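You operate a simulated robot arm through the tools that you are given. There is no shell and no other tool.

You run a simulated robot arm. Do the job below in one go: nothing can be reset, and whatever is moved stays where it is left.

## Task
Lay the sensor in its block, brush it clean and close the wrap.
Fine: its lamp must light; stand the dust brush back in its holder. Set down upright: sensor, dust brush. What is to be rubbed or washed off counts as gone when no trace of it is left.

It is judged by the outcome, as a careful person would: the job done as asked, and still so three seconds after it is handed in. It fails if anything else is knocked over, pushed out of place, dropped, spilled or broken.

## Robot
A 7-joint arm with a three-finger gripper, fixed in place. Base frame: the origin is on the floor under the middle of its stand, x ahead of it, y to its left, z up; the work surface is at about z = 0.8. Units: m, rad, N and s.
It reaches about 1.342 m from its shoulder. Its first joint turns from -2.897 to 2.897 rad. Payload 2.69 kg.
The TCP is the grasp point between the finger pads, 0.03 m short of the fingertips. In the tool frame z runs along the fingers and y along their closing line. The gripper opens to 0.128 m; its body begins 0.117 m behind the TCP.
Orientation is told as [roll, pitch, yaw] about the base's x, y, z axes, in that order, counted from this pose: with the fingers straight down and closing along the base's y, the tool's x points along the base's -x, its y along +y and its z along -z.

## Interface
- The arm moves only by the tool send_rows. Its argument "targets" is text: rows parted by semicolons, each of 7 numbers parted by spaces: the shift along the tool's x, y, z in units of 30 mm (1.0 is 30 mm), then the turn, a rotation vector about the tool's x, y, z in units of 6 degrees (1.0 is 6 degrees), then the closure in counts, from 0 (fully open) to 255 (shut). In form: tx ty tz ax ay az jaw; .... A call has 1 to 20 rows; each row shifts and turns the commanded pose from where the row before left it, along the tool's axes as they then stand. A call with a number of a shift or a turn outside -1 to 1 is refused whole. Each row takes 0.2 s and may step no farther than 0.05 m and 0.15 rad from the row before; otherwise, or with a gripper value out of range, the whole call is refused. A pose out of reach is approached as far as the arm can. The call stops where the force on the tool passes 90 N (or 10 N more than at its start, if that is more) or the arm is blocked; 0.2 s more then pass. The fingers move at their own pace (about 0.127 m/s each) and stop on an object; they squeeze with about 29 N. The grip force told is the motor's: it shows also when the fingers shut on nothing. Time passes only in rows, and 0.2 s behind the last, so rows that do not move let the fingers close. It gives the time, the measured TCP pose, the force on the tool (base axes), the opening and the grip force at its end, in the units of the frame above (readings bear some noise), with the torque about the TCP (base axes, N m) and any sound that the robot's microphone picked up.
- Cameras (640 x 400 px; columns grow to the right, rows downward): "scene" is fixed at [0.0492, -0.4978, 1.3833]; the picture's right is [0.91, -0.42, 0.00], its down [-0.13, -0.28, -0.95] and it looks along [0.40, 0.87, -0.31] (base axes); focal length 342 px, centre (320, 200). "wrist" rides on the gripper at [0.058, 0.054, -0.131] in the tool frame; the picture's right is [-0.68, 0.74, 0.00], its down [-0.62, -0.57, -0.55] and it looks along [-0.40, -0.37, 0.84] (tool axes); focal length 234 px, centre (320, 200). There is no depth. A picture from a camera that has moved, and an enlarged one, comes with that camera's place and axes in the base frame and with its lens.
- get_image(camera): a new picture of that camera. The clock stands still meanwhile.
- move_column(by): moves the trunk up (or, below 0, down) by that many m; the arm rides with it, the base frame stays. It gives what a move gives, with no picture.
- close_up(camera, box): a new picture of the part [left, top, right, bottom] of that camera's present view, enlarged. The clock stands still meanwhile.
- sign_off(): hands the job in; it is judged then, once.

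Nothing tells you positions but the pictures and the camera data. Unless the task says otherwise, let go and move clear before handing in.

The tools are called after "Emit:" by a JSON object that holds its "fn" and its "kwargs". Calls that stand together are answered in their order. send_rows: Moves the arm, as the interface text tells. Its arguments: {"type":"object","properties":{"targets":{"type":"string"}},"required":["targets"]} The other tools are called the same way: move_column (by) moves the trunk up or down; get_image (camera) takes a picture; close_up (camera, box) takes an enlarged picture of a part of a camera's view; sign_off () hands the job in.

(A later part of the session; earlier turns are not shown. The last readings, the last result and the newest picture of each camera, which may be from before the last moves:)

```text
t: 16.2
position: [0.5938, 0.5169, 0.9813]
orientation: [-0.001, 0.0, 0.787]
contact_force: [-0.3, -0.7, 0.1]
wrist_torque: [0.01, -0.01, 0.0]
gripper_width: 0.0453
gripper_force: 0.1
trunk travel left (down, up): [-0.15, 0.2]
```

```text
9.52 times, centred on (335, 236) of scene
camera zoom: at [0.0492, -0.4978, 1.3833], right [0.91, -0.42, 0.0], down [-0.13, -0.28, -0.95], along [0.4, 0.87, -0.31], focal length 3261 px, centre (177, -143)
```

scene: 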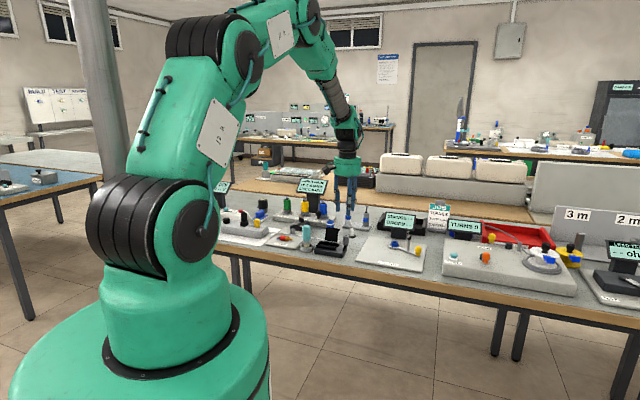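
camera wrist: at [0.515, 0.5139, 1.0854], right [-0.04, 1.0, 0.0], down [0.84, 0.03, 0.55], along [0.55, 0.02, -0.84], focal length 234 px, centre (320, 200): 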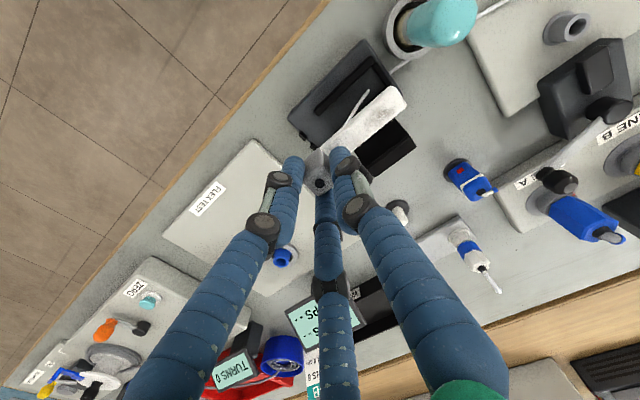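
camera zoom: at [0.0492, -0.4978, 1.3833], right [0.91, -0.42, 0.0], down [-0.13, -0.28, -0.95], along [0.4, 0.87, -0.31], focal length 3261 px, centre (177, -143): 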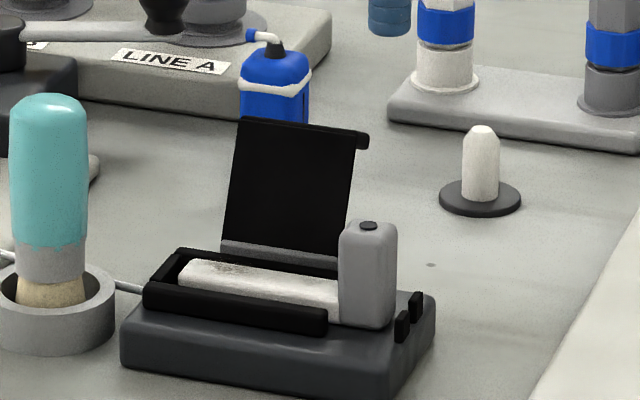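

The sensor sits cleanly between the rails, with the dark smudge centred near u = -0.003. Next is the brush: I'll move over it and check alignment from above.

Emit:
{"fn": "send_rows", "kwargs": {"targets": "0.045 0.76 0 0 0 0 120; 0.045 0.76 0 0 0 0 120; 0.045 0.76 0 0 0 0 120; 0.045 0.76 0 0 0 0 120; 0.045 0.76 0 0 0 0 120; 0.045 0.78 0 0 0 0 120; 0 0 0 0 0 0 120"}}

Emit:
{"fn": "get_image", "kwargs": {"camera": "wrist"}}

Emit:
{"fn": "close_up", "kwargs": {"camera": "wrist", "box": [250, 90, 390, 210]}}

Emit:
{"fn": "close_up", "kwargs": {"camera": "scene", "box": [280, 190, 360, 260]}}

```text
t: 17.8
position: [0.4923, 0.6084, 0.9804]
orientation: [0.0, 0.0, 0.785]
contact_force: [-0.6, 0.5, 1.3]
wrist_torque: [-0.06, -0.04, 0.0]
gripper_width: 0.0679
gripper_force: 0.0
trunk travel left (down, up): [-0.15, 0.2]
```

```text
taken
camera wrist: at [0.4121, 0.606, 1.1127], right [-0.04, 1.0, 0.0], down [0.84, 0.04, 0.55], along [0.55, 0.02, -0.84], focal length 234 px, centre (320, 200)
```

wrist: 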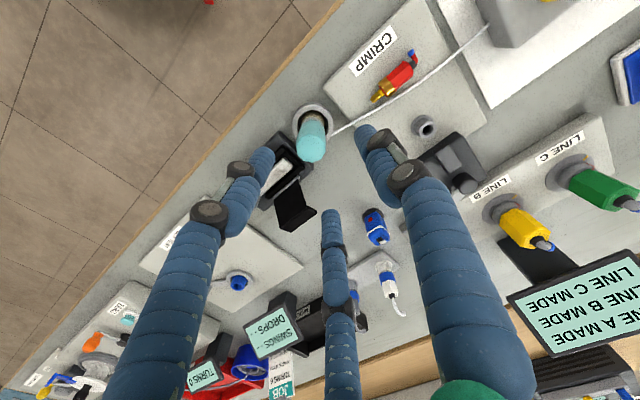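

```text
3.33 times, centred on (320, 150) of wrist
camera zoom: at [0.4121, 0.606, 1.1127], right [-0.04, 1.0, 0.0], down [0.84, 0.04, 0.55], along [0.55, 0.02, -0.84], focal length 781 px, centre (320, 367)
```

zoom: 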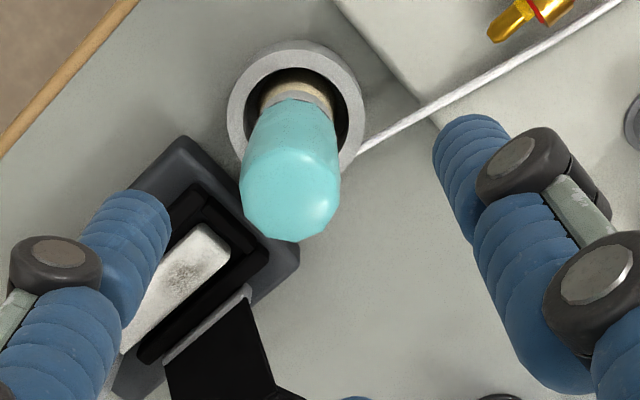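

```text
5.71 times, centred on (320, 225) of scene
camera zoom: at [0.0492, -0.4978, 1.3833], right [0.91, -0.42, 0.0], down [-0.13, -0.28, -0.95], along [0.4, 0.87, -0.31], focal length 1957 px, centre (320, 57)
```

zoom: 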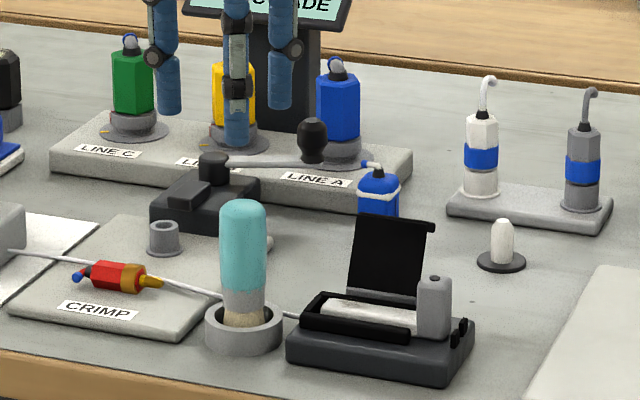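

The brush axis is about 8 mm off from below the TCP. I'll correct and descend part way around the handle, then check.

Emit:
{"fn": "send_rows", "kwargs": {"targets": "0.173 -0.2 0 0 0 0 120; 0 0 0.5 0 0 0 120; 0 0 0.5 0 0 0 120; 0 0 0.4 0 0 0 120; 0 0 0 0 0 0 120"}}

Emit:
{"fn": "close_up", "kwargs": {"camera": "wrist", "box": [230, 80, 430, 260]}}

Emit:
{"fn": "close_up", "kwargs": {"camera": "scene", "box": [280, 190, 360, 260]}}

```text
t: 19.0
position: [0.4915, 0.6001, 0.9391]
orientation: [0.001, 0.001, 0.784]
contact_force: [0.1, -0.7, 1.1]
wrist_torque: [-0.02, 0.0, 0.02]
gripper_width: 0.0679
gripper_force: 0.1
trunk travel left (down, up): [-0.15, 0.2]
```

```text
2.22 times, centred on (330, 170) of wrist
camera zoom: at [0.4131, 0.5976, 1.0704], right [-0.04, 1.0, 0.0], down [0.84, 0.03, 0.55], along [0.55, 0.02, -0.84], focal length 520 px, centre (298, 267)
```

zoom: 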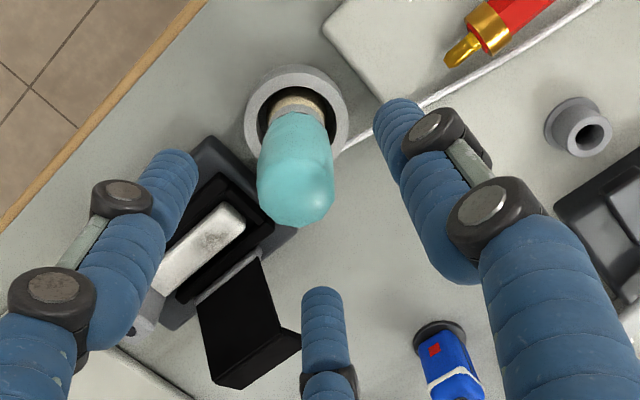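

```text
5.71 times, centred on (320, 225) of scene
camera zoom: at [0.0492, -0.4978, 1.3833], right [0.91, -0.42, 0.0], down [-0.13, -0.28, -0.95], along [0.4, 0.87, -0.31], focal length 1957 px, centre (320, 57)
```

zoom: 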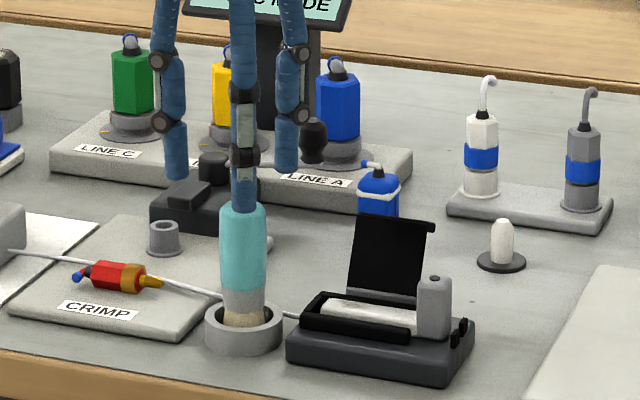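

The brush handle is centred within about 2 mm. I'll descend to grip the upper handle and close.

Emit:
{"fn": "send_rows", "kwargs": {"targets": "0.03 0.03 0.5 0 0 0 120; 0 0 0.5 0 0 0 120; 0 0 0.4 0 0 0 120; 0 0 0 0 0 0 120; 0 0 0 0 0 0 180; 0 0 0 0 0 0 255; 0 0 0 0 0 0 255; 0 0 0 0 0 0 255"}}

Emit:
{"fn": "close_up", "kwargs": {"camera": "wrist", "box": [230, 80, 430, 260]}}

Emit:
{"fn": "close_up", "kwargs": {"camera": "scene", "box": [280, 190, 360, 260]}}

```text
t: 20.8
position: [0.4908, 0.6008, 0.8967]
orientation: [-0.001, 0.0, 0.785]
contact_force: [0.0, -0.9, -0.3]
wrist_torque: [0.01, 0.01, -0.01]
gripper_width: 0.029
gripper_force: 28.8
trunk travel left (down, up): [-0.15, 0.2]
```

```text
2.22 times, centred on (330, 170) of wrist
camera zoom: at [0.4117, 0.5977, 1.0281], right [-0.04, 1.0, 0.0], down [0.84, 0.04, 0.55], along [0.55, 0.02, -0.84], focal length 520 px, centre (298, 267)
```

zoom: 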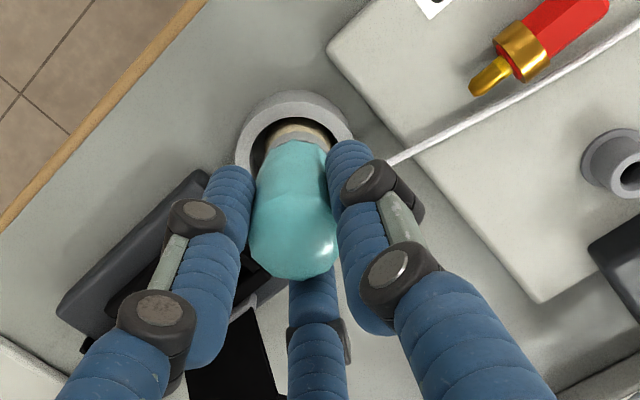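

```text
5.71 times, centred on (320, 225) of scene
camera zoom: at [0.0492, -0.4978, 1.3833], right [0.91, -0.42, 0.0], down [-0.13, -0.28, -0.95], along [0.4, 0.87, -0.31], focal length 1957 px, centre (320, 57)
```

zoom: 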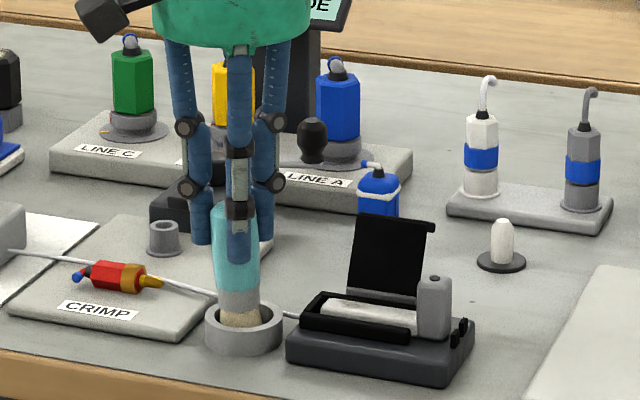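

The brush leaned about 6° as the fingers closed, so the grip was off its axis. I'll open, let it settle upright and measure again.

Emit:
{"fn": "send_rows", "kwargs": {"targets": "0 0 0 0 0 0 230; 0 0 0 0 0 0 190; 0 0 0 0 0 0 150; 0 0 0 0 0 0 120; 0 0 0 0 0 0 120; 0 0 0 0 0 0 120"}}

Emit:
{"fn": "close_up", "kwargs": {"camera": "wrist", "box": [230, 80, 430, 260]}}

Emit:
{"fn": "close_up", "kwargs": {"camera": "scene", "box": [295, 205, 335, 250]}}

```text
t: 22.2
position: [0.4907, 0.6, 0.8976]
orientation: [0.0, 0.001, 0.785]
contact_force: [1.1, -0.4, 0.1]
wrist_torque: [0.01, -0.01, -0.02]
gripper_width: 0.0676
gripper_force: 0.1
trunk travel left (down, up): [-0.15, 0.2]
```

```text
2.22 times, centred on (330, 170) of wrist
camera zoom: at [0.4117, 0.5977, 1.0281], right [-0.04, 1.0, 0.0], down [0.84, 0.04, 0.55], along [0.55, 0.02, -0.84], focal length 520 px, centre (298, 267)
```

zoom: 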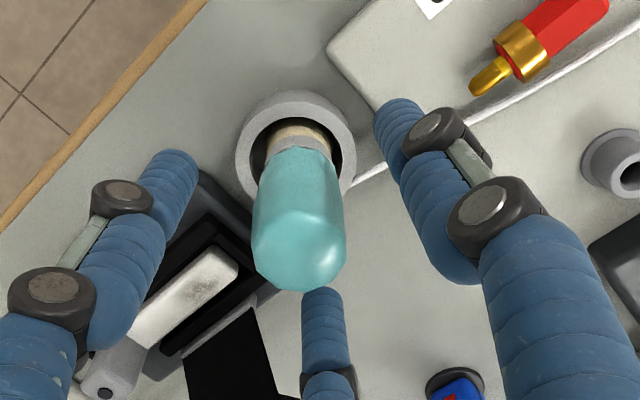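

```text
8.89 times, centred on (315, 228) of scene
camera zoom: at [0.0492, -0.4978, 1.3833], right [0.91, -0.42, 0.0], down [-0.13, -0.28, -0.95], along [0.4, 0.87, -0.31], focal length 3044 px, centre (364, -44)
```

zoom: 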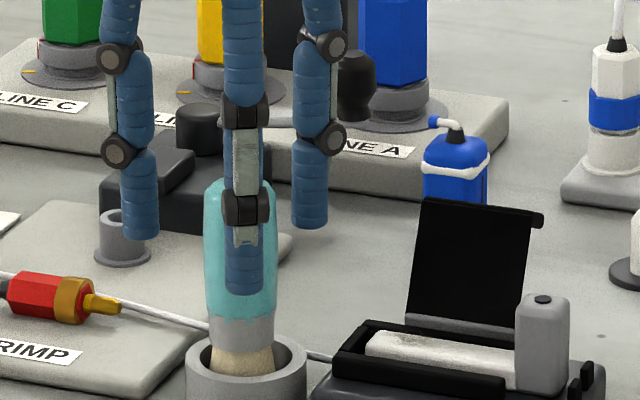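

The brush settled upright again, with its top at about z = 0.90, so I had gripped too near the tip. I'll go lower for a longer hold on the handle and close in small steps.

Emit:
{"fn": "send_rows", "kwargs": {"targets": "-0.02 0.02 0.3 0 0 0 120; 0 0 0.3 0 0 0 120; 0 0 0.25 0 0 0 120; 0 0 0 0 0 0 150; 0 0 0 0 0 0 175; 0 0 0 0 0 0 185; 0 0 0 0 0 0 190; 0 0 0 0 0 0 195; 0 0 0 0 0 0 200; 0 0 0 0 0 0 210"}}

Emit:
{"fn": "close_up", "kwargs": {"camera": "wrist", "box": [230, 80, 430, 260]}}

Emit:
{"fn": "close_up", "kwargs": {"camera": "scene", "box": [295, 205, 335, 250]}}

```text
t: 24.4
position: [0.4915, 0.6006, 0.8727]
orientation: [0.0, -0.001, 0.786]
contact_force: [0.5, 0.5, -0.5]
wrist_torque: [0.02, 0.03, 0.03]
gripper_width: 0.0292
gripper_force: 28.5
trunk travel left (down, up): [-0.15, 0.2]
```

```text
2.22 times, centred on (330, 170) of wrist
camera zoom: at [0.412, 0.5984, 1.0032], right [-0.04, 1.0, 0.0], down [0.84, 0.04, 0.55], along [0.55, 0.02, -0.84], focal length 520 px, centre (298, 267)
```

zoom: 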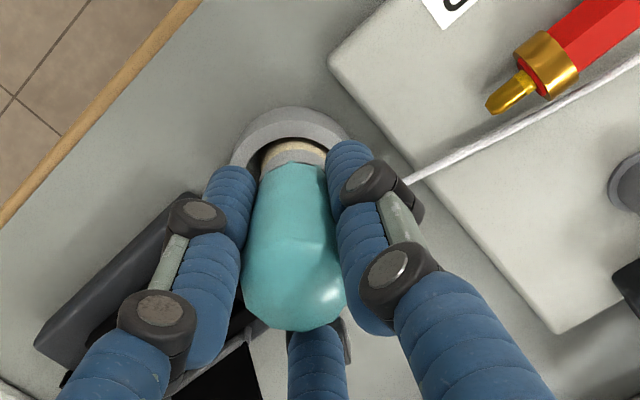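

```text
8.89 times, centred on (315, 228) of scene
camera zoom: at [0.0492, -0.4978, 1.3833], right [0.91, -0.42, 0.0], down [-0.13, -0.28, -0.95], along [0.4, 0.87, -0.31], focal length 3044 px, centre (364, -44)
```

zoom: 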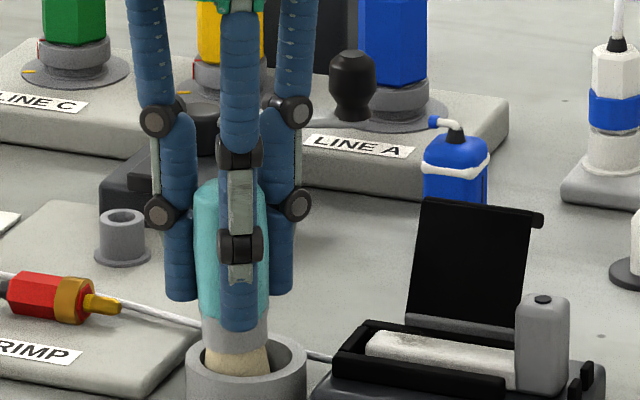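

The brush is held with only a slight lean of about 1–2° now. I'll tighten and lift it straight out of the cup.

Emit:
{"fn": "send_rows", "kwargs": {"targets": "0 0 0 0 0 0 255; 0 0 -0.2 0 0 0 255; 0 0 -0.5 0 0 0 255; 0 0 -0.7 0 0 0 255; 0 0 -0.7 0 0 0 255; 0 0 -0.4 0 0 0 255; 0 0 0 0 0 0 255"}}

Emit:
{"fn": "close_up", "kwargs": {"camera": "wrist", "box": [230, 80, 430, 260]}}

Emit:
{"fn": "close_up", "kwargs": {"camera": "scene", "box": [290, 185, 350, 250]}}

```text
t: 26.0
position: [0.4912, 0.6017, 0.9487]
orientation: [0.001, 0.001, 0.785]
contact_force: [-0.7, -0.1, -1.2]
wrist_torque: [-0.02, -0.02, 0.02]
gripper_width: 0.0289
gripper_force: 28.9
trunk travel left (down, up): [-0.15, 0.2]
```

```text
2.22 times, centred on (330, 170) of wrist
camera zoom: at [0.4119, 0.598, 1.0787], right [-0.04, 1.0, 0.0], down [0.84, 0.04, 0.55], along [0.55, 0.02, -0.84], focal length 520 px, centre (298, 267)
```

zoom: 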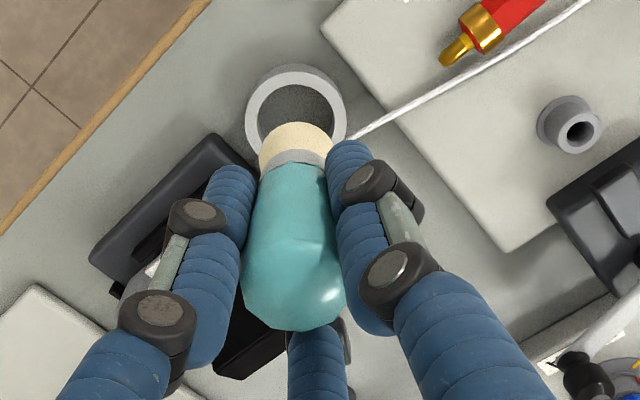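

```text
6.15 times, centred on (320, 218) of scene
camera zoom: at [0.0492, -0.4978, 1.3833], right [0.91, -0.42, 0.0], down [-0.13, -0.28, -0.95], along [0.4, 0.87, -0.31], focal length 2107 px, centre (320, 92)
```

zoom: 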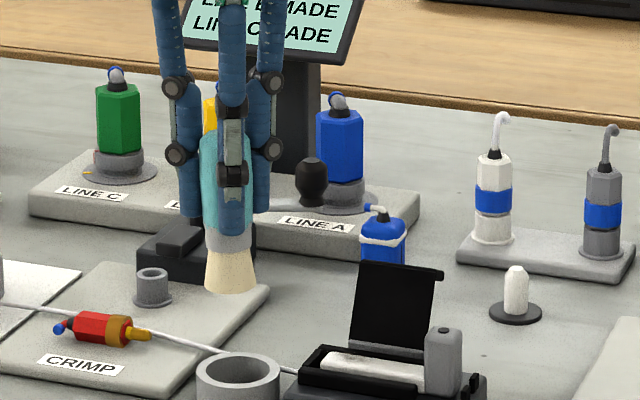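

The brush is clear of the cup and nearly plumb. I'll carry it over the smudge and lower it to just above the strip, then check.

Emit:
{"fn": "send_rows", "kwargs": {"targets": "-0.11 -0.5 0 0 0 0 255; -0.11 -0.75 0 0 0 0 255; -0.11 -0.75 0 0 0 0 255; -0.11 -0.73 0 0 0 0 255; 0 0 0.4 0 0 0 255; 0 0 0.4 0 0 0 255; 0 0 0.2 0 0 0 255; 0 0 0 0 0 0 255"}}

Emit:
{"fn": "close_up", "kwargs": {"camera": "wrist", "box": [230, 80, 430, 260]}}

Emit:
{"fn": "close_up", "kwargs": {"camera": "scene", "box": [305, 200, 365, 260]}}

```text
t: 27.8
position: [0.5577, 0.552, 0.9172]
orientation: [0.0, 0.0, 0.785]
contact_force: [-0.2, 0.1, -0.6]
wrist_torque: [-0.02, -0.02, 0.02]
gripper_width: 0.0288
gripper_force: 29.0
trunk travel left (down, up): [-0.15, 0.2]
```

```text
2.22 times, centred on (330, 170) of wrist
camera zoom: at [0.4793, 0.5498, 1.0479], right [-0.04, 1.0, 0.0], down [0.84, 0.04, 0.55], along [0.55, 0.02, -0.84], focal length 520 px, centre (298, 267)
```

zoom: 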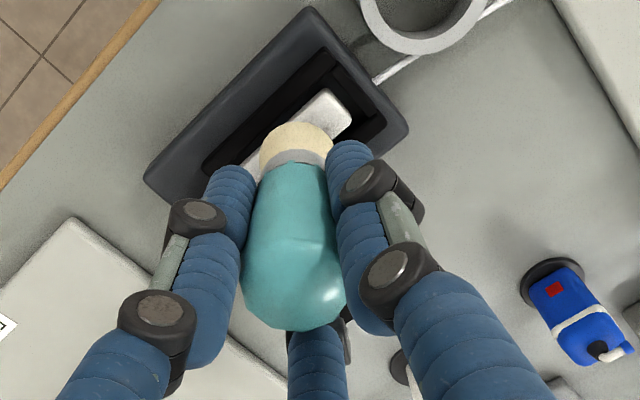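

```text
6.67 times, centred on (335, 230) of scene
camera zoom: at [0.0492, -0.4978, 1.3833], right [0.91, -0.42, 0.0], down [-0.13, -0.28, -0.95], along [0.4, 0.87, -0.31], focal length 2283 px, centre (220, 0)
```

zoom: 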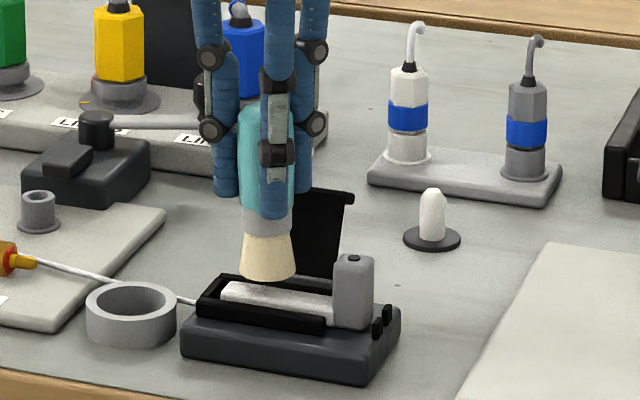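

The bristles are about 8 mm above the strip. I'll lower in small steps, feeling for contact.

Emit:
{"fn": "send_rows", "kwargs": {"targets": "0 0 0.15 0 0 0 255; 0 0 0.1 0 0 0 255; 0 0 0 0 0 0 255"}}

Emit:
{"fn": "send_rows", "kwargs": {"targets": "0 0 0.05 0 0 0 255; 0 0 0 0 0 0 255"}}

Emit:
{"fn": "close_up", "kwargs": {"camera": "scene", "box": [315, 215, 360, 255]}}

```text
t: 28.6
position: [0.5588, 0.5523, 0.9099]
orientation: [-0.001, 0.0, 0.784]
contact_force: [0.8, -0.4, -0.5]
wrist_torque: [-0.02, -0.03, 0.02]
gripper_width: 0.0289
gripper_force: 28.9
trunk travel left (down, up): [-0.15, 0.2]
```

```text
t: 29.2
position: [0.558, 0.5516, 0.9075]
orientation: [0.001, 0.0, 0.787]
contact_force: [-0.4, -0.1, 0.0]
wrist_torque: [0.03, -0.01, 0.02]
gripper_width: 0.0288
gripper_force: 28.8
trunk travel left (down, up): [-0.15, 0.2]
```

```text
10.00 times, centred on (338, 235) of scene
camera zoom: at [0.0492, -0.4978, 1.3833], right [0.91, -0.42, 0.0], down [-0.13, -0.28, -0.95], along [0.4, 0.87, -0.31], focal length 3424 px, centre (145, -150)
```

zoom: 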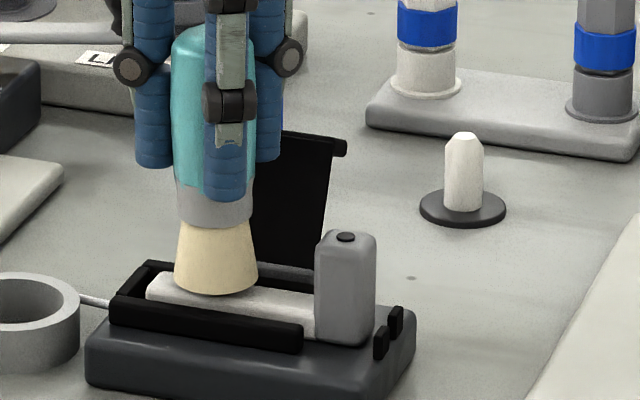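

The bristles are at or very near the strip, but no clear force shows yet. I'll lower another 1–2 mm in small steps.

Emit:
{"fn": "send_rows", "kwargs": {"targets": "0 0 0.04 0 0 0 255; 0 0 0 0 0 0 255"}}

Emit:
{"fn": "send_rows", "kwargs": {"targets": "0 0 0.04 0 0 0 255; 0 0 0 0 0 0 255"}}

Emit:
{"fn": "close_up", "kwargs": {"camera": "scene", "box": [315, 215, 360, 255]}}

```text
t: 29.8
position: [0.5576, 0.5527, 0.9064]
orientation: [0.0, 0.0, 0.785]
contact_force: [0.2, 0.4, -1.6]
wrist_torque: [-0.01, 0.0, 0.04]
gripper_width: 0.0287
gripper_force: 29.4
trunk travel left (down, up): [-0.15, 0.2]
```

```text
t: 30.4
position: [0.5575, 0.5532, 0.9075]
orientation: [-0.002, -0.002, 0.786]
contact_force: [0.3, 0.2, -1.3]
wrist_torque: [-0.01, -0.02, -0.01]
gripper_width: 0.029
gripper_force: 28.6
trunk travel left (down, up): [-0.15, 0.2]
```

```text
10.00 times, centred on (338, 235) of scene
camera zoom: at [0.0492, -0.4978, 1.3833], right [0.91, -0.42, 0.0], down [-0.13, -0.28, -0.95], along [0.4, 0.87, -0.31], focal length 3424 px, centre (145, -150)
```

zoom: 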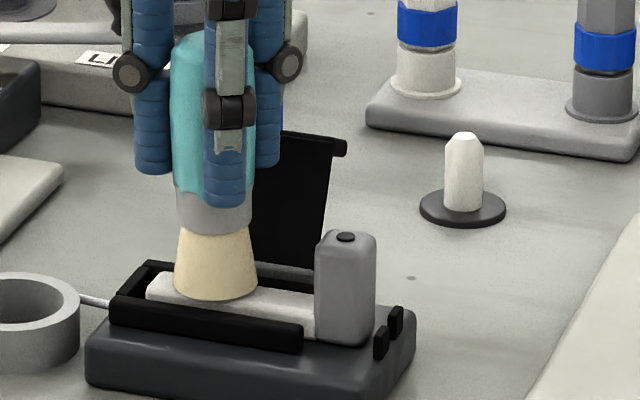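

By the picture the bristles are still 2–3 mm above the strip. I'll continue down in small steps.

Emit:
{"fn": "send_rows", "kwargs": {"targets": "0 0 0.05 0 0 0 255; 0 0 0 0 0 0 255"}}

Emit:
{"fn": "send_rows", "kwargs": {"targets": "0 0 0.05 0 0 0 255; 0 0 0 0 0 0 255"}}

Emit:
{"fn": "close_up", "kwargs": {"camera": "scene", "box": [315, 215, 360, 255]}}

```text
t: 31.0
position: [0.56, 0.5524, 0.9034]
orientation: [0.001, -0.001, 0.785]
contact_force: [1.2, -0.1, 0.3]
wrist_torque: [0.03, 0.0, 0.01]
gripper_width: 0.0289
gripper_force: 29.3
trunk travel left (down, up): [-0.15, 0.2]
```

```text
t: 31.6
position: [0.5585, 0.5521, 0.9036]
orientation: [-0.001, -0.003, 0.785]
contact_force: [-2.0, -1.5, 9.0]
wrist_torque: [-0.02, 0.16, 0.0]
gripper_width: 0.0286
gripper_force: 29.1
trunk travel left (down, up): [-0.15, 0.2]
```

```text
10.00 times, centred on (338, 235) of scene
camera zoom: at [0.0492, -0.4978, 1.3833], right [0.91, -0.42, 0.0], down [-0.13, -0.28, -0.95], along [0.4, 0.87, -0.31], focal length 3424 px, centre (145, -150)
```

zoom: 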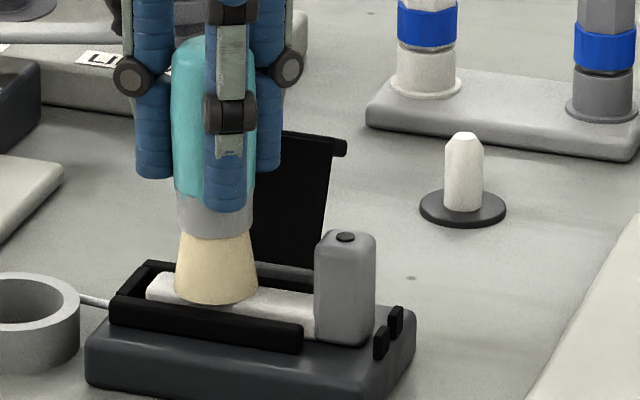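

Contact at 9 N. I'll ease off half a millimetre and make a light stroke along the strip over the smudge.

Emit:
{"fn": "send_rows", "kwargs": {"targets": "0 0 -0.015 0 0 0 255; 0 0.14 0 0 0 0 255; 0 0.14 0 0 0 0 255; 0 0.14 0 0 0 0 255; 0 0.14 0 0 0 0 255; 0 0.14 0 0 0 0 255; 0 0.1 0 0 0 0 255"}}

Emit:
{"fn": "close_up", "kwargs": {"camera": "scene", "box": [315, 215, 360, 255]}}

Emit:
{"fn": "close_up", "kwargs": {"camera": "wrist", "box": [230, 80, 430, 260]}}

```text
t: 33.2
position: [0.5407, 0.5686, 0.9039]
orientation: [-0.001, 0.001, 0.787]
contact_force: [1.3, -1.0, 8.2]
wrist_torque: [-0.17, -0.04, -0.04]
gripper_width: 0.0285
gripper_force: 29.3
trunk travel left (down, up): [-0.15, 0.2]
```

```text
10.00 times, centred on (338, 235) of scene
camera zoom: at [0.0492, -0.4978, 1.3833], right [0.91, -0.42, 0.0], down [-0.13, -0.28, -0.95], along [0.4, 0.87, -0.31], focal length 3424 px, centre (145, -150)
```

zoom: 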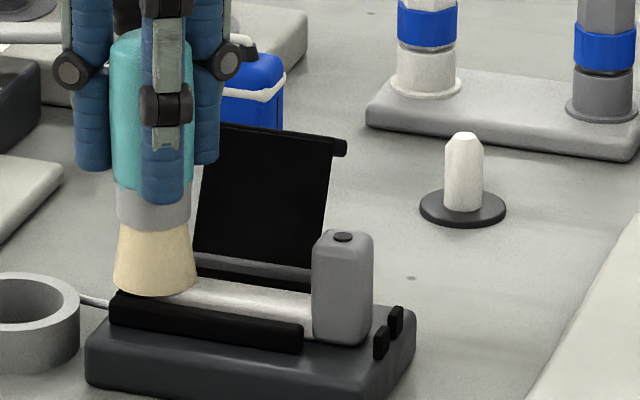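

```text
2.22 times, centred on (330, 170) of wrist
camera zoom: at [0.462, 0.5666, 1.0344], right [-0.04, 1.0, 0.0], down [0.84, 0.03, 0.55], along [0.55, 0.02, -0.84], focal length 520 px, centre (298, 267)
```

zoom: 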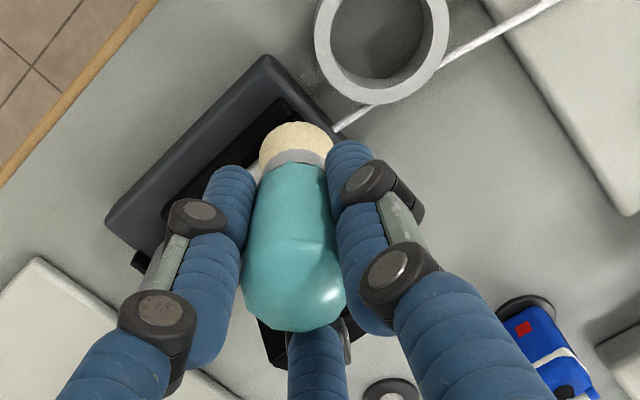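

The visible part of the strip looks clean, and the sensor shifted by at most 1 mm. I'll stroke back and forth once more with a lighter touch.

Emit:
{"fn": "send_rows", "kwargs": {"targets": "0 0 -0.01 0 0 0 255; 0 -0.15 0 0 0 0 255; 0 -0.15 0 0 0 0 255; 0 -0.15 0 0 0 0 255; 0 -0.15 0 0 0 0 255; 0 -0.15 0 0 0 0 255; 0 -0.15 0 0 0 0 255; 0 0.15 0 0 0 0 255; 0 0.15 0 0 0 0 255; 0 0.15 0 0 0 0 255; 0 0.15 0 0 0 0 255; 0 0.15 0 0 0 0 255; 0 0.15 0 0 0 0 255; 0 -0.15 0 0 0 0 255; 0 -0.15 0 0 0 0 255; 0 -0.15 0 0 0 0 255; 0 -0.15 0 0 0 0 255; 0 -0.15 0 0 0 0 255; 0 -0.15 0 0 0 0 255"}}

Emit:
{"fn": "close_up", "kwargs": {"camera": "scene", "box": [315, 215, 360, 255]}}

Emit:
{"fn": "close_up", "kwargs": {"camera": "wrist", "box": [280, 80, 380, 170]}}

```text
t: 37.2
position: [0.5593, 0.5508, 0.9032]
orientation: [0.0, -0.001, 0.784]
contact_force: [-1.5, 1.1, 4.0]
wrist_torque: [0.06, 0.13, -0.01]
gripper_width: 0.029
gripper_force: 29.1
trunk travel left (down, up): [-0.15, 0.2]
```

```text
10.00 times, centred on (338, 235) of scene
camera zoom: at [0.0492, -0.4978, 1.3833], right [0.91, -0.42, 0.0], down [-0.13, -0.28, -0.95], along [0.4, 0.87, -0.31], focal length 3424 px, centre (145, -150)
```

zoom: 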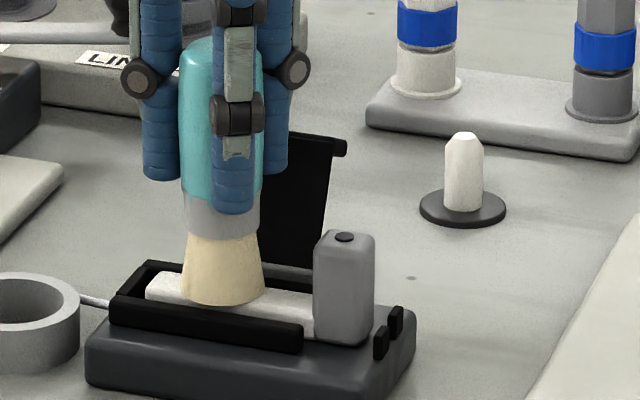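

```text
4.44 times, centred on (330, 125) of wrist
camera zoom: at [0.4813, 0.5479, 1.0345], right [-0.04, 1.0, 0.0], down [0.84, 0.04, 0.55], along [0.55, 0.02, -0.84], focal length 1041 px, centre (276, 533)
```

zoom: 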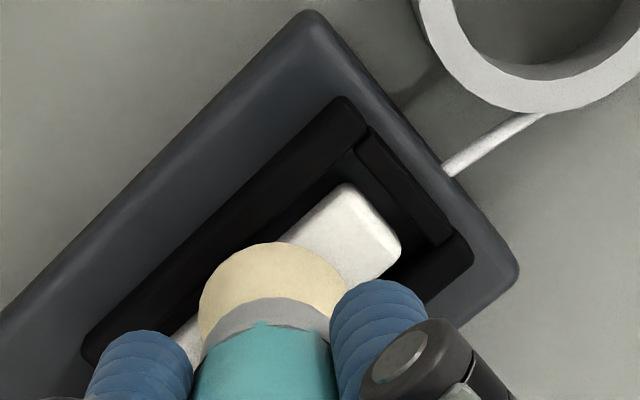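

The strip end looks white now. I'll lift the brush and inspect the strip fully.

Emit:
{"fn": "send_rows", "kwargs": {"targets": "0 0 -0.3 0 0 0 255; 0 0 -0.7 0 0 0 255; 0 0 -0.8 0 0 0 255; 0 0.5 0 0 0 0 255; 0.08 0.7 0 0 0 0 255; 0 0 0 0 0 0 255"}}

Emit:
{"fn": "close_up", "kwargs": {"camera": "scene", "box": [315, 225, 355, 255]}}

Emit:
{"fn": "get_image", "kwargs": {"camera": "wrist"}}

```text
t: 38.6
position: [0.5323, 0.5744, 0.9566]
orientation: [0.0, 0.0, 0.784]
contact_force: [-0.7, 1.1, -0.7]
wrist_torque: [-0.05, 0.01, 0.04]
gripper_width: 0.0289
gripper_force: 28.9
trunk travel left (down, up): [-0.15, 0.2]
```

```text
13.33 times, centred on (335, 240) of scene
camera zoom: at [0.0492, -0.4978, 1.3833], right [0.91, -0.42, 0.0], down [-0.13, -0.28, -0.95], along [0.4, 0.87, -0.31], focal length 4566 px, centre (120, -333)
```

zoom: 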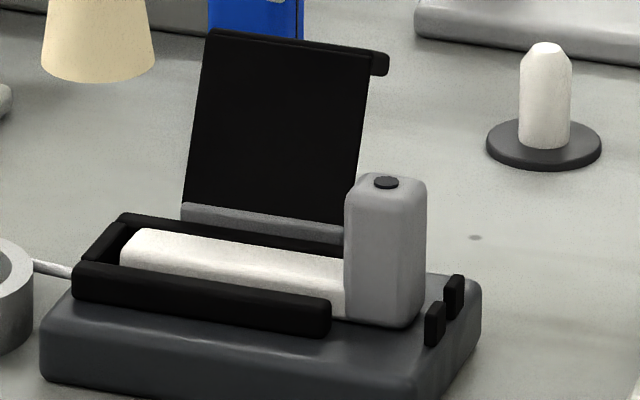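

```text
taken
camera wrist: at [0.4535, 0.5718, 1.0877], right [-0.04, 1.0, 0.0], down [0.84, 0.04, 0.55], along [0.55, 0.02, -0.84], focal length 234 px, centre (320, 200)
```

wrist: 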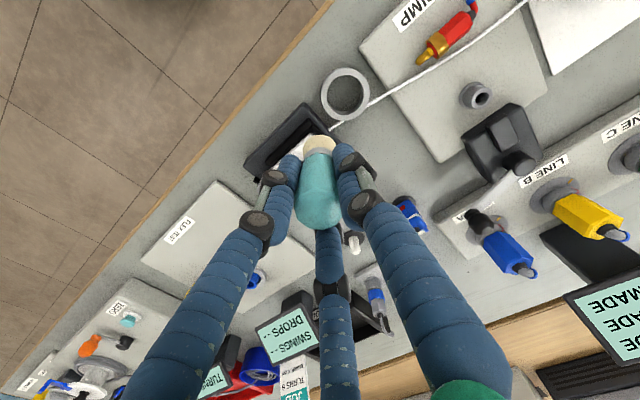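

From the scene camera the strip looks clean all over. I'll take the brush back over its cup and check the alignment there, confirming the strip from above on the way.

Emit:
{"fn": "send_rows", "kwargs": {"targets": "0.124 0.523 0 0 0 0 255; 0.124 0.523 0 0 0 0 255; 0.125 0.524 0 0 0 0 255; 0 0 0.5 0 0 0 255; 0 0 0.5 0 0 0 255; 0 0 0.3 0 0 0 255; 0 0 0 0 0 0 255"}}

Emit:
{"fn": "close_up", "kwargs": {"camera": "wrist", "box": [240, 90, 400, 220]}}

Emit:
{"fn": "close_up", "kwargs": {"camera": "scene", "box": [290, 210, 340, 255]}}

```text
t: 40.2
position: [0.4925, 0.6012, 0.9177]
orientation: [0.001, -0.001, 0.785]
contact_force: [1.4, 0.0, 0.2]
wrist_torque: [0.02, 0.0, 0.03]
gripper_width: 0.0289
gripper_force: 29.0
trunk travel left (down, up): [-0.15, 0.2]
```

```text
3.08 times, centred on (320, 155) of wrist
camera zoom: at [0.4131, 0.5971, 1.0486], right [-0.04, 1.0, 0.0], down [0.84, 0.04, 0.55], along [0.55, 0.02, -0.84], focal length 720 px, centre (320, 338)
```

zoom: 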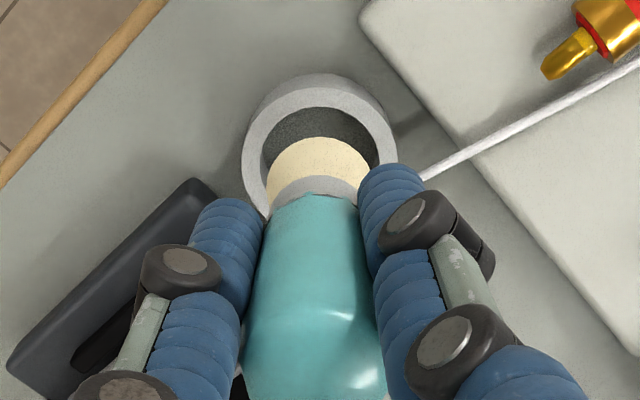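

```text
8.89 times, centred on (315, 232) of scene
camera zoom: at [0.0492, -0.4978, 1.3833], right [0.91, -0.42, 0.0], down [-0.13, -0.28, -0.95], along [0.4, 0.87, -0.31], focal length 3044 px, centre (364, -89)
```

zoom: 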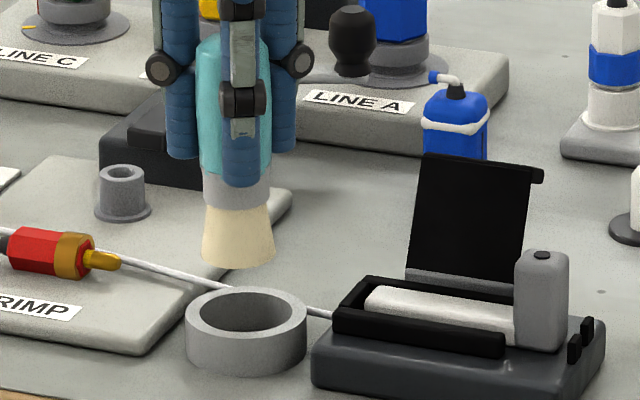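

The bristles appear 2–3 mm off the cup centre, and the clearance inside the cup is only about 4 mm. I'll zoom in to measure it precisely.

Emit:
{"fn": "close_up", "kwargs": {"camera": "scene", "box": [298, 225, 330, 250]}}

Emit:
{"fn": "close_up", "kwargs": {"camera": "wrist", "box": [290, 100, 350, 150]}}

```text
16.00 times, centred on (314, 238) of scene
camera zoom: at [0.0492, -0.4978, 1.3833], right [0.91, -0.42, 0.0], down [-0.13, -0.28, -0.95], along [0.4, 0.87, -0.31], focal length 5479 px, centre (416, -400)
```

zoom: 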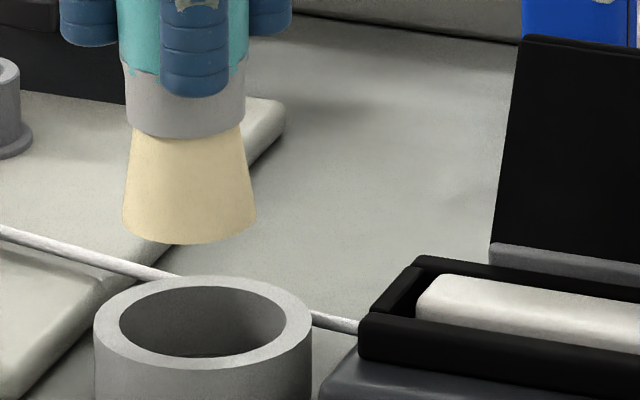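

```text
8.00 times, centred on (320, 125) of wrist
camera zoom: at [0.4131, 0.5971, 1.0486], right [-0.04, 1.0, 0.0], down [0.84, 0.04, 0.55], along [0.55, 0.02, -0.84], focal length 1873 px, centre (320, 800)
```

zoom: 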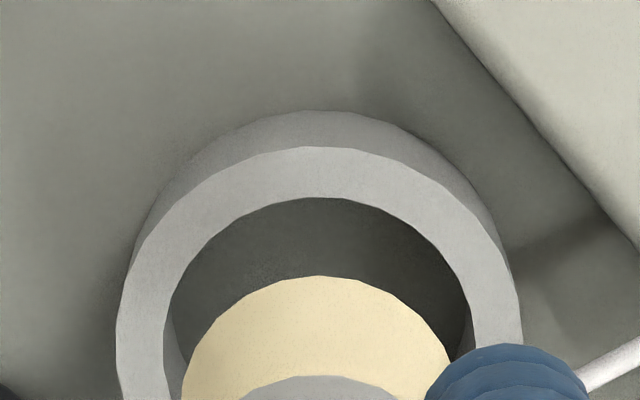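

I measure the bristles about 2.8 mm short of the cup centre along +x. I'll correct that and lower to just above the rim to verify.

Emit:
{"fn": "send_rows", "kwargs": {"targets": "-0.073 -0.059 0 0 0 0 255; 0 0 0.35 0 0 0 255; 0 0 0.35 0 0 0 255; 0 0 0 0 0 0 255"}}

Emit:
{"fn": "close_up", "kwargs": {"camera": "scene", "box": [298, 225, 330, 250]}}

Emit:
{"fn": "close_up", "kwargs": {"camera": "wrist", "box": [285, 105, 355, 165]}}

```text
t: 41.2
position: [0.495, 0.6005, 0.896]
orientation: [0.0, 0.0, 0.785]
contact_force: [-0.7, -0.3, -0.5]
wrist_torque: [-0.02, 0.04, -0.02]
gripper_width: 0.0289
gripper_force: 28.8
trunk travel left (down, up): [-0.15, 0.2]
```

```text
16.00 times, centred on (314, 238) of scene
camera zoom: at [0.0492, -0.4978, 1.3833], right [0.91, -0.42, 0.0], down [-0.13, -0.28, -0.95], along [0.4, 0.87, -0.31], focal length 5479 px, centre (416, -400)
```

zoom: 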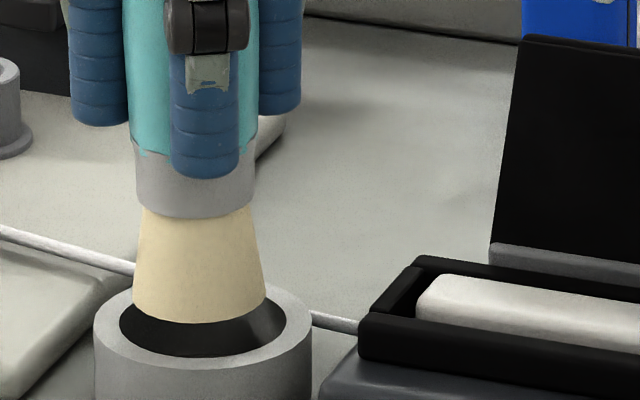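

```text
6.67 times, centred on (320, 135) of wrist
camera zoom: at [0.4155, 0.5974, 1.0279], right [-0.04, 1.0, 0.0], down [0.84, 0.04, 0.55], along [0.55, 0.02, -0.84], focal length 1561 px, centre (320, 633)
```

zoom: 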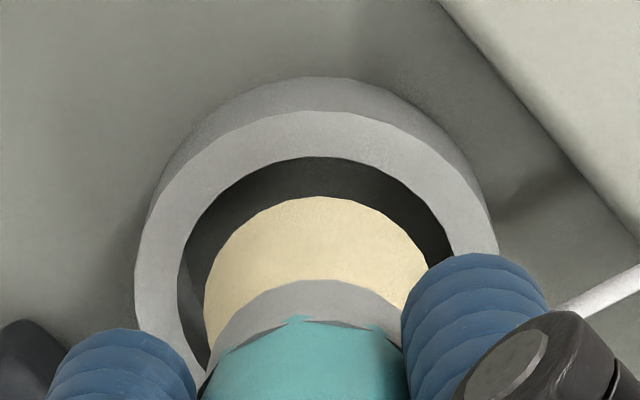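

The brush is now centred in the cup to under 1 mm. I'll lower it in gently.

Emit:
{"fn": "send_rows", "kwargs": {"targets": "-0.012 -0.012 0.2 0 0 0 255; 0 0 0.2 0 0 0 255; 0 0 0.2 0 0 0 255; 0 0 0.08 0 0 0 255; 0 0 0 0 0 0 255"}}

Emit:
{"fn": "close_up", "kwargs": {"camera": "scene", "box": [298, 225, 330, 250]}}

```text
t: 42.4
position: [0.4951, 0.5989, 0.8767]
orientation: [-0.001, 0.0, 0.785]
contact_force: [-0.3, 0.0, -0.6]
wrist_torque: [0.02, -0.02, 0.02]
gripper_width: 0.0288
gripper_force: 28.8
trunk travel left (down, up): [-0.15, 0.2]
```

```text
16.00 times, centred on (314, 238) of scene
camera zoom: at [0.0492, -0.4978, 1.3833], right [0.91, -0.42, 0.0], down [-0.13, -0.28, -0.95], along [0.4, 0.87, -0.31], focal length 5479 px, centre (416, -400)
```

zoom: 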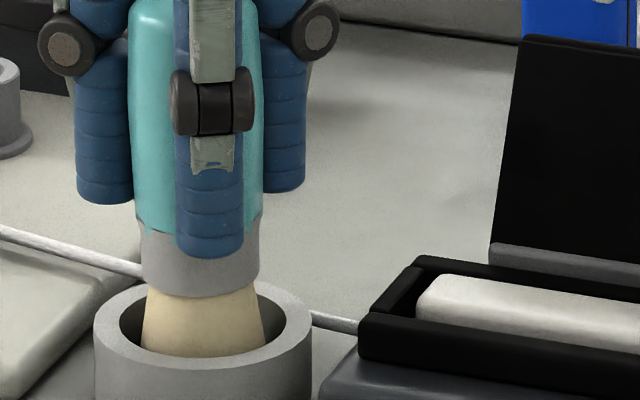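

It is entering the cup freely. I'll lower the last few millimetres to contact.

Emit:
{"fn": "send_rows", "kwargs": {"targets": "0 0 0.06 0 0 0 255; 0 0 0.04 0 0 0 255; 0 0 0 0 0 0 255"}}

Emit:
{"fn": "close_up", "kwargs": {"camera": "scene", "box": [298, 225, 330, 250]}}

```text
t: 43.2
position: [0.4957, 0.6, 0.8737]
orientation: [0.0, 0.0, 0.785]
contact_force: [-0.2, -0.1, -0.6]
wrist_torque: [0.01, -0.04, 0.04]
gripper_width: 0.0287
gripper_force: 28.8
trunk travel left (down, up): [-0.15, 0.2]
```

```text
16.00 times, centred on (314, 238) of scene
camera zoom: at [0.0492, -0.4978, 1.3833], right [0.91, -0.42, 0.0], down [-0.13, -0.28, -0.95], along [0.4, 0.87, -0.31], focal length 5479 px, centre (416, -400)
```

zoom: 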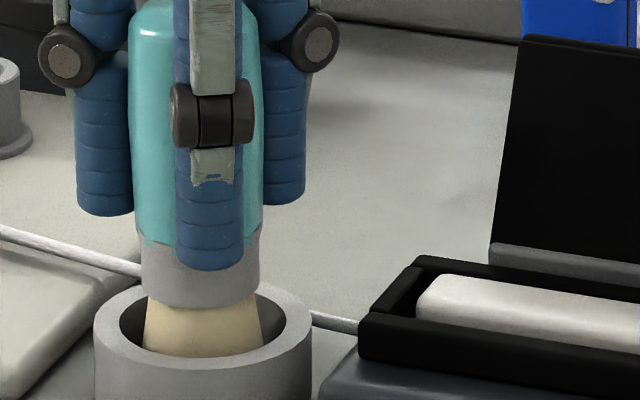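

There is still no contact force. I'll lower a little more.

Emit:
{"fn": "send_rows", "kwargs": {"targets": "0 0 0.04 0 0 0 255; 0 0 0 0 0 0 255"}}

Emit:
{"fn": "send_rows", "kwargs": {"targets": "0 0 0.03 0 0 0 255; 0 0 0 0 0 0 255"}}

```text
t: 43.8
position: [0.4962, 0.5992, 0.8735]
orientation: [0.001, 0.0, 0.784]
contact_force: [0.9, 0.2, -0.4]
wrist_torque: [-0.01, -0.03, 0.04]
gripper_width: 0.029
gripper_force: 28.9
trunk travel left (down, up): [-0.15, 0.2]
```

```text
t: 44.4
position: [0.4964, 0.5993, 0.8716]
orientation: [-0.001, -0.001, 0.785]
contact_force: [-0.5, 0.0, -0.1]
wrist_torque: [0.03, 0.0, -0.01]
gripper_width: 0.029
gripper_force: 29.4
trunk travel left (down, up): [-0.15, 0.2]
```

Still free. I'll continue in millimetre steps.

Emit:
{"fn": "send_rows", "kwargs": {"targets": "0 0 0.03 0 0 0 255; 0 0 0 0 0 0 255"}}

Emit:
{"fn": "send_rows", "kwargs": {"targets": "0 0 0.03 0 0 0 255; 0 0 0 0 0 0 255"}}

Emit:
{"fn": "close_up", "kwargs": {"camera": "scene", "box": [298, 225, 330, 250]}}

```text
t: 45.0
position: [0.4952, 0.6001, 0.8723]
orientation: [-0.001, 0.001, 0.786]
contact_force: [-1.2, -1.1, 7.2]
wrist_torque: [-0.12, 0.13, -0.02]
gripper_width: 0.029
gripper_force: 28.9
trunk travel left (down, up): [-0.15, 0.2]
```

```text
t: 45.6
position: [0.4958, 0.5996, 0.8715]
orientation: [-0.001, -0.003, 0.785]
contact_force: [-1.8, 0.7, 14.7]
wrist_torque: [-0.06, 0.33, 0.0]
gripper_width: 0.0288
gripper_force: 29.5
trunk travel left (down, up): [-0.15, 0.2]
```

```text
16.00 times, centred on (314, 238) of scene
camera zoom: at [0.0492, -0.4978, 1.3833], right [0.91, -0.42, 0.0], down [-0.13, -0.28, -0.95], along [0.4, 0.87, -0.31], focal length 5479 px, centre (416, -400)
```

zoom: 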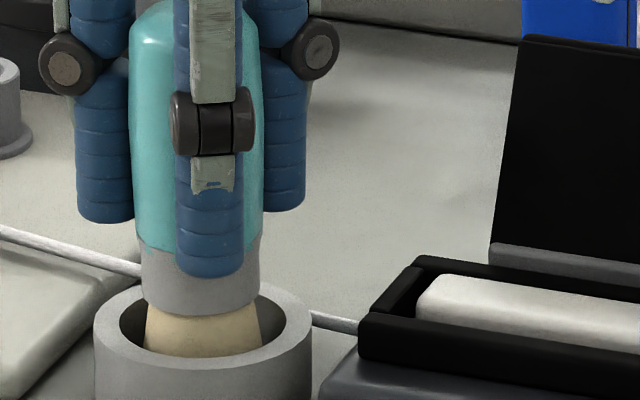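

The brush is down on the cup floor. I'll relieve the pressure and open the fingers slowly.

Emit:
{"fn": "send_rows", "kwargs": {"targets": "0 0 -0.035 0 0 0 255; 0 0 0 0 0 0 210; 0 0 0 0 0 0 195; 0 0 0 0 0 0 188; 0 0 0 0 0 0 180; 0 0 0 0 0 0 165; 0 0 0 0 0 0 145; 0 0 0 0 0 0 120; 0 0 0 0 0 0 120"}}

Emit:
{"fn": "close_up", "kwargs": {"camera": "scene", "box": [290, 205, 340, 250]}}

Emit:
{"fn": "close_up", "kwargs": {"camera": "wrist", "box": [230, 80, 430, 260]}}

```text
t: 47.6
position: [0.4943, 0.5992, 0.8718]
orientation: [0.0, 0.0, 0.784]
contact_force: [-0.5, 0.5, 0.2]
wrist_torque: [-0.04, 0.0, -0.01]
gripper_width: 0.0676
gripper_force: 0.0
trunk travel left (down, up): [-0.15, 0.2]
```

```text
8.89 times, centred on (315, 228) of scene
camera zoom: at [0.0492, -0.4978, 1.3833], right [0.91, -0.42, 0.0], down [-0.13, -0.28, -0.95], along [0.4, 0.87, -0.31], focal length 3044 px, centre (364, -44)
```

zoom: 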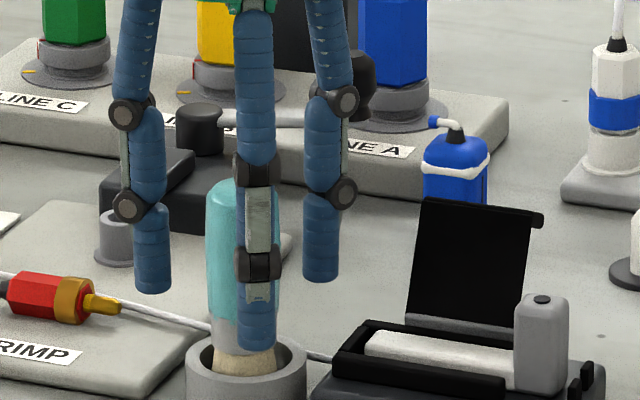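

```text
2.22 times, centred on (330, 170) of wrist
camera zoom: at [0.4166, 0.5973, 1.0025], right [-0.04, 1.0, 0.0], down [0.84, 0.04, 0.55], along [0.55, 0.02, -0.84], focal length 520 px, centre (298, 267)
```

zoom: 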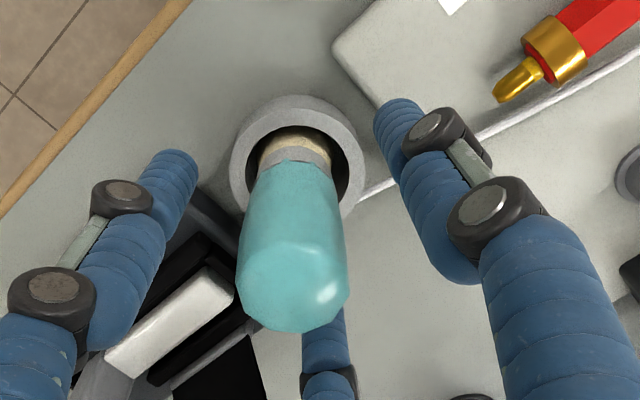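

The brush stands upright in its cup. I'll rise straight up clear of it and inspect the strip from above.

Emit:
{"fn": "send_rows", "kwargs": {"targets": "0 0 -0.4 0 0 0 120; 0 0 -0.9 0 0 0 120; 0 0 -0.9 0 0 0 120; 0 0 -0.9 0 0 0 120; 0 0 -0.9 0 0 0 120; 0 0 0 0 0 0 120"}}

Emit:
{"fn": "get_image", "kwargs": {"camera": "wrist"}}

Emit:
{"fn": "close_up", "kwargs": {"camera": "wrist", "box": [220, 90, 340, 200]}}

Emit:
{"fn": "close_up", "kwargs": {"camera": "scene", "box": [290, 205, 360, 260]}}

```text
t: 49.0
position: [0.4938, 0.6005, 0.9916]
orientation: [-0.001, -0.001, 0.785]
contact_force: [-0.3, 0.6, -0.6]
wrist_torque: [0.07, 0.0, 0.0]
gripper_width: 0.0677
gripper_force: 0.0
trunk travel left (down, up): [-0.15, 0.2]
```

```text
taken
camera wrist: at [0.4157, 0.5973, 1.1226], right [-0.04, 1.0, 0.0], down [0.84, 0.04, 0.55], along [0.55, 0.02, -0.84], focal length 234 px, centre (320, 200)
```

wrist: 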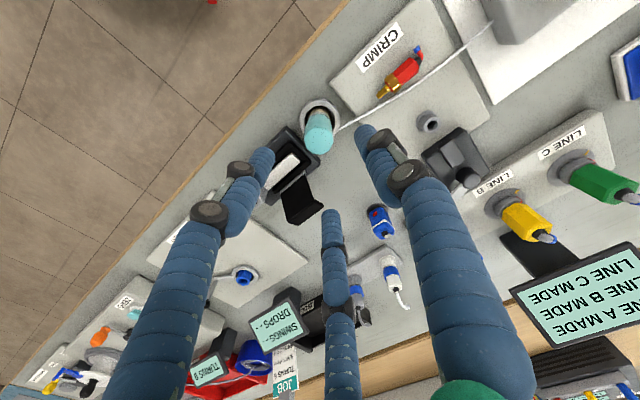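

```text
3.64 times, centred on (280, 145) of wrist
camera zoom: at [0.4157, 0.5973, 1.1226], right [-0.04, 1.0, 0.0], down [0.84, 0.04, 0.55], along [0.55, 0.02, -0.84], focal length 852 px, centre (466, 400)
```

zoom: 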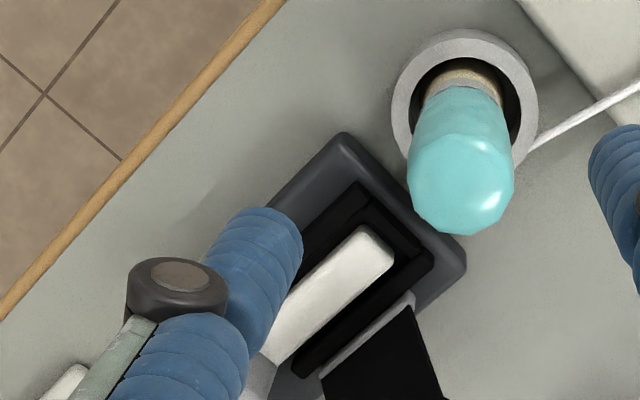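

```text
7.27 times, centred on (325, 232) of scene
camera zoom: at [0.0492, -0.4978, 1.3833], right [0.91, -0.42, 0.0], down [-0.13, -0.28, -0.95], along [0.4, 0.87, -0.31], focal length 2490 px, centre (284, -36)
```

zoom: 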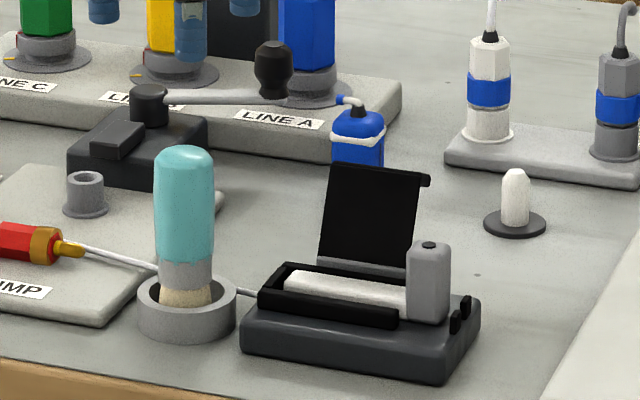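

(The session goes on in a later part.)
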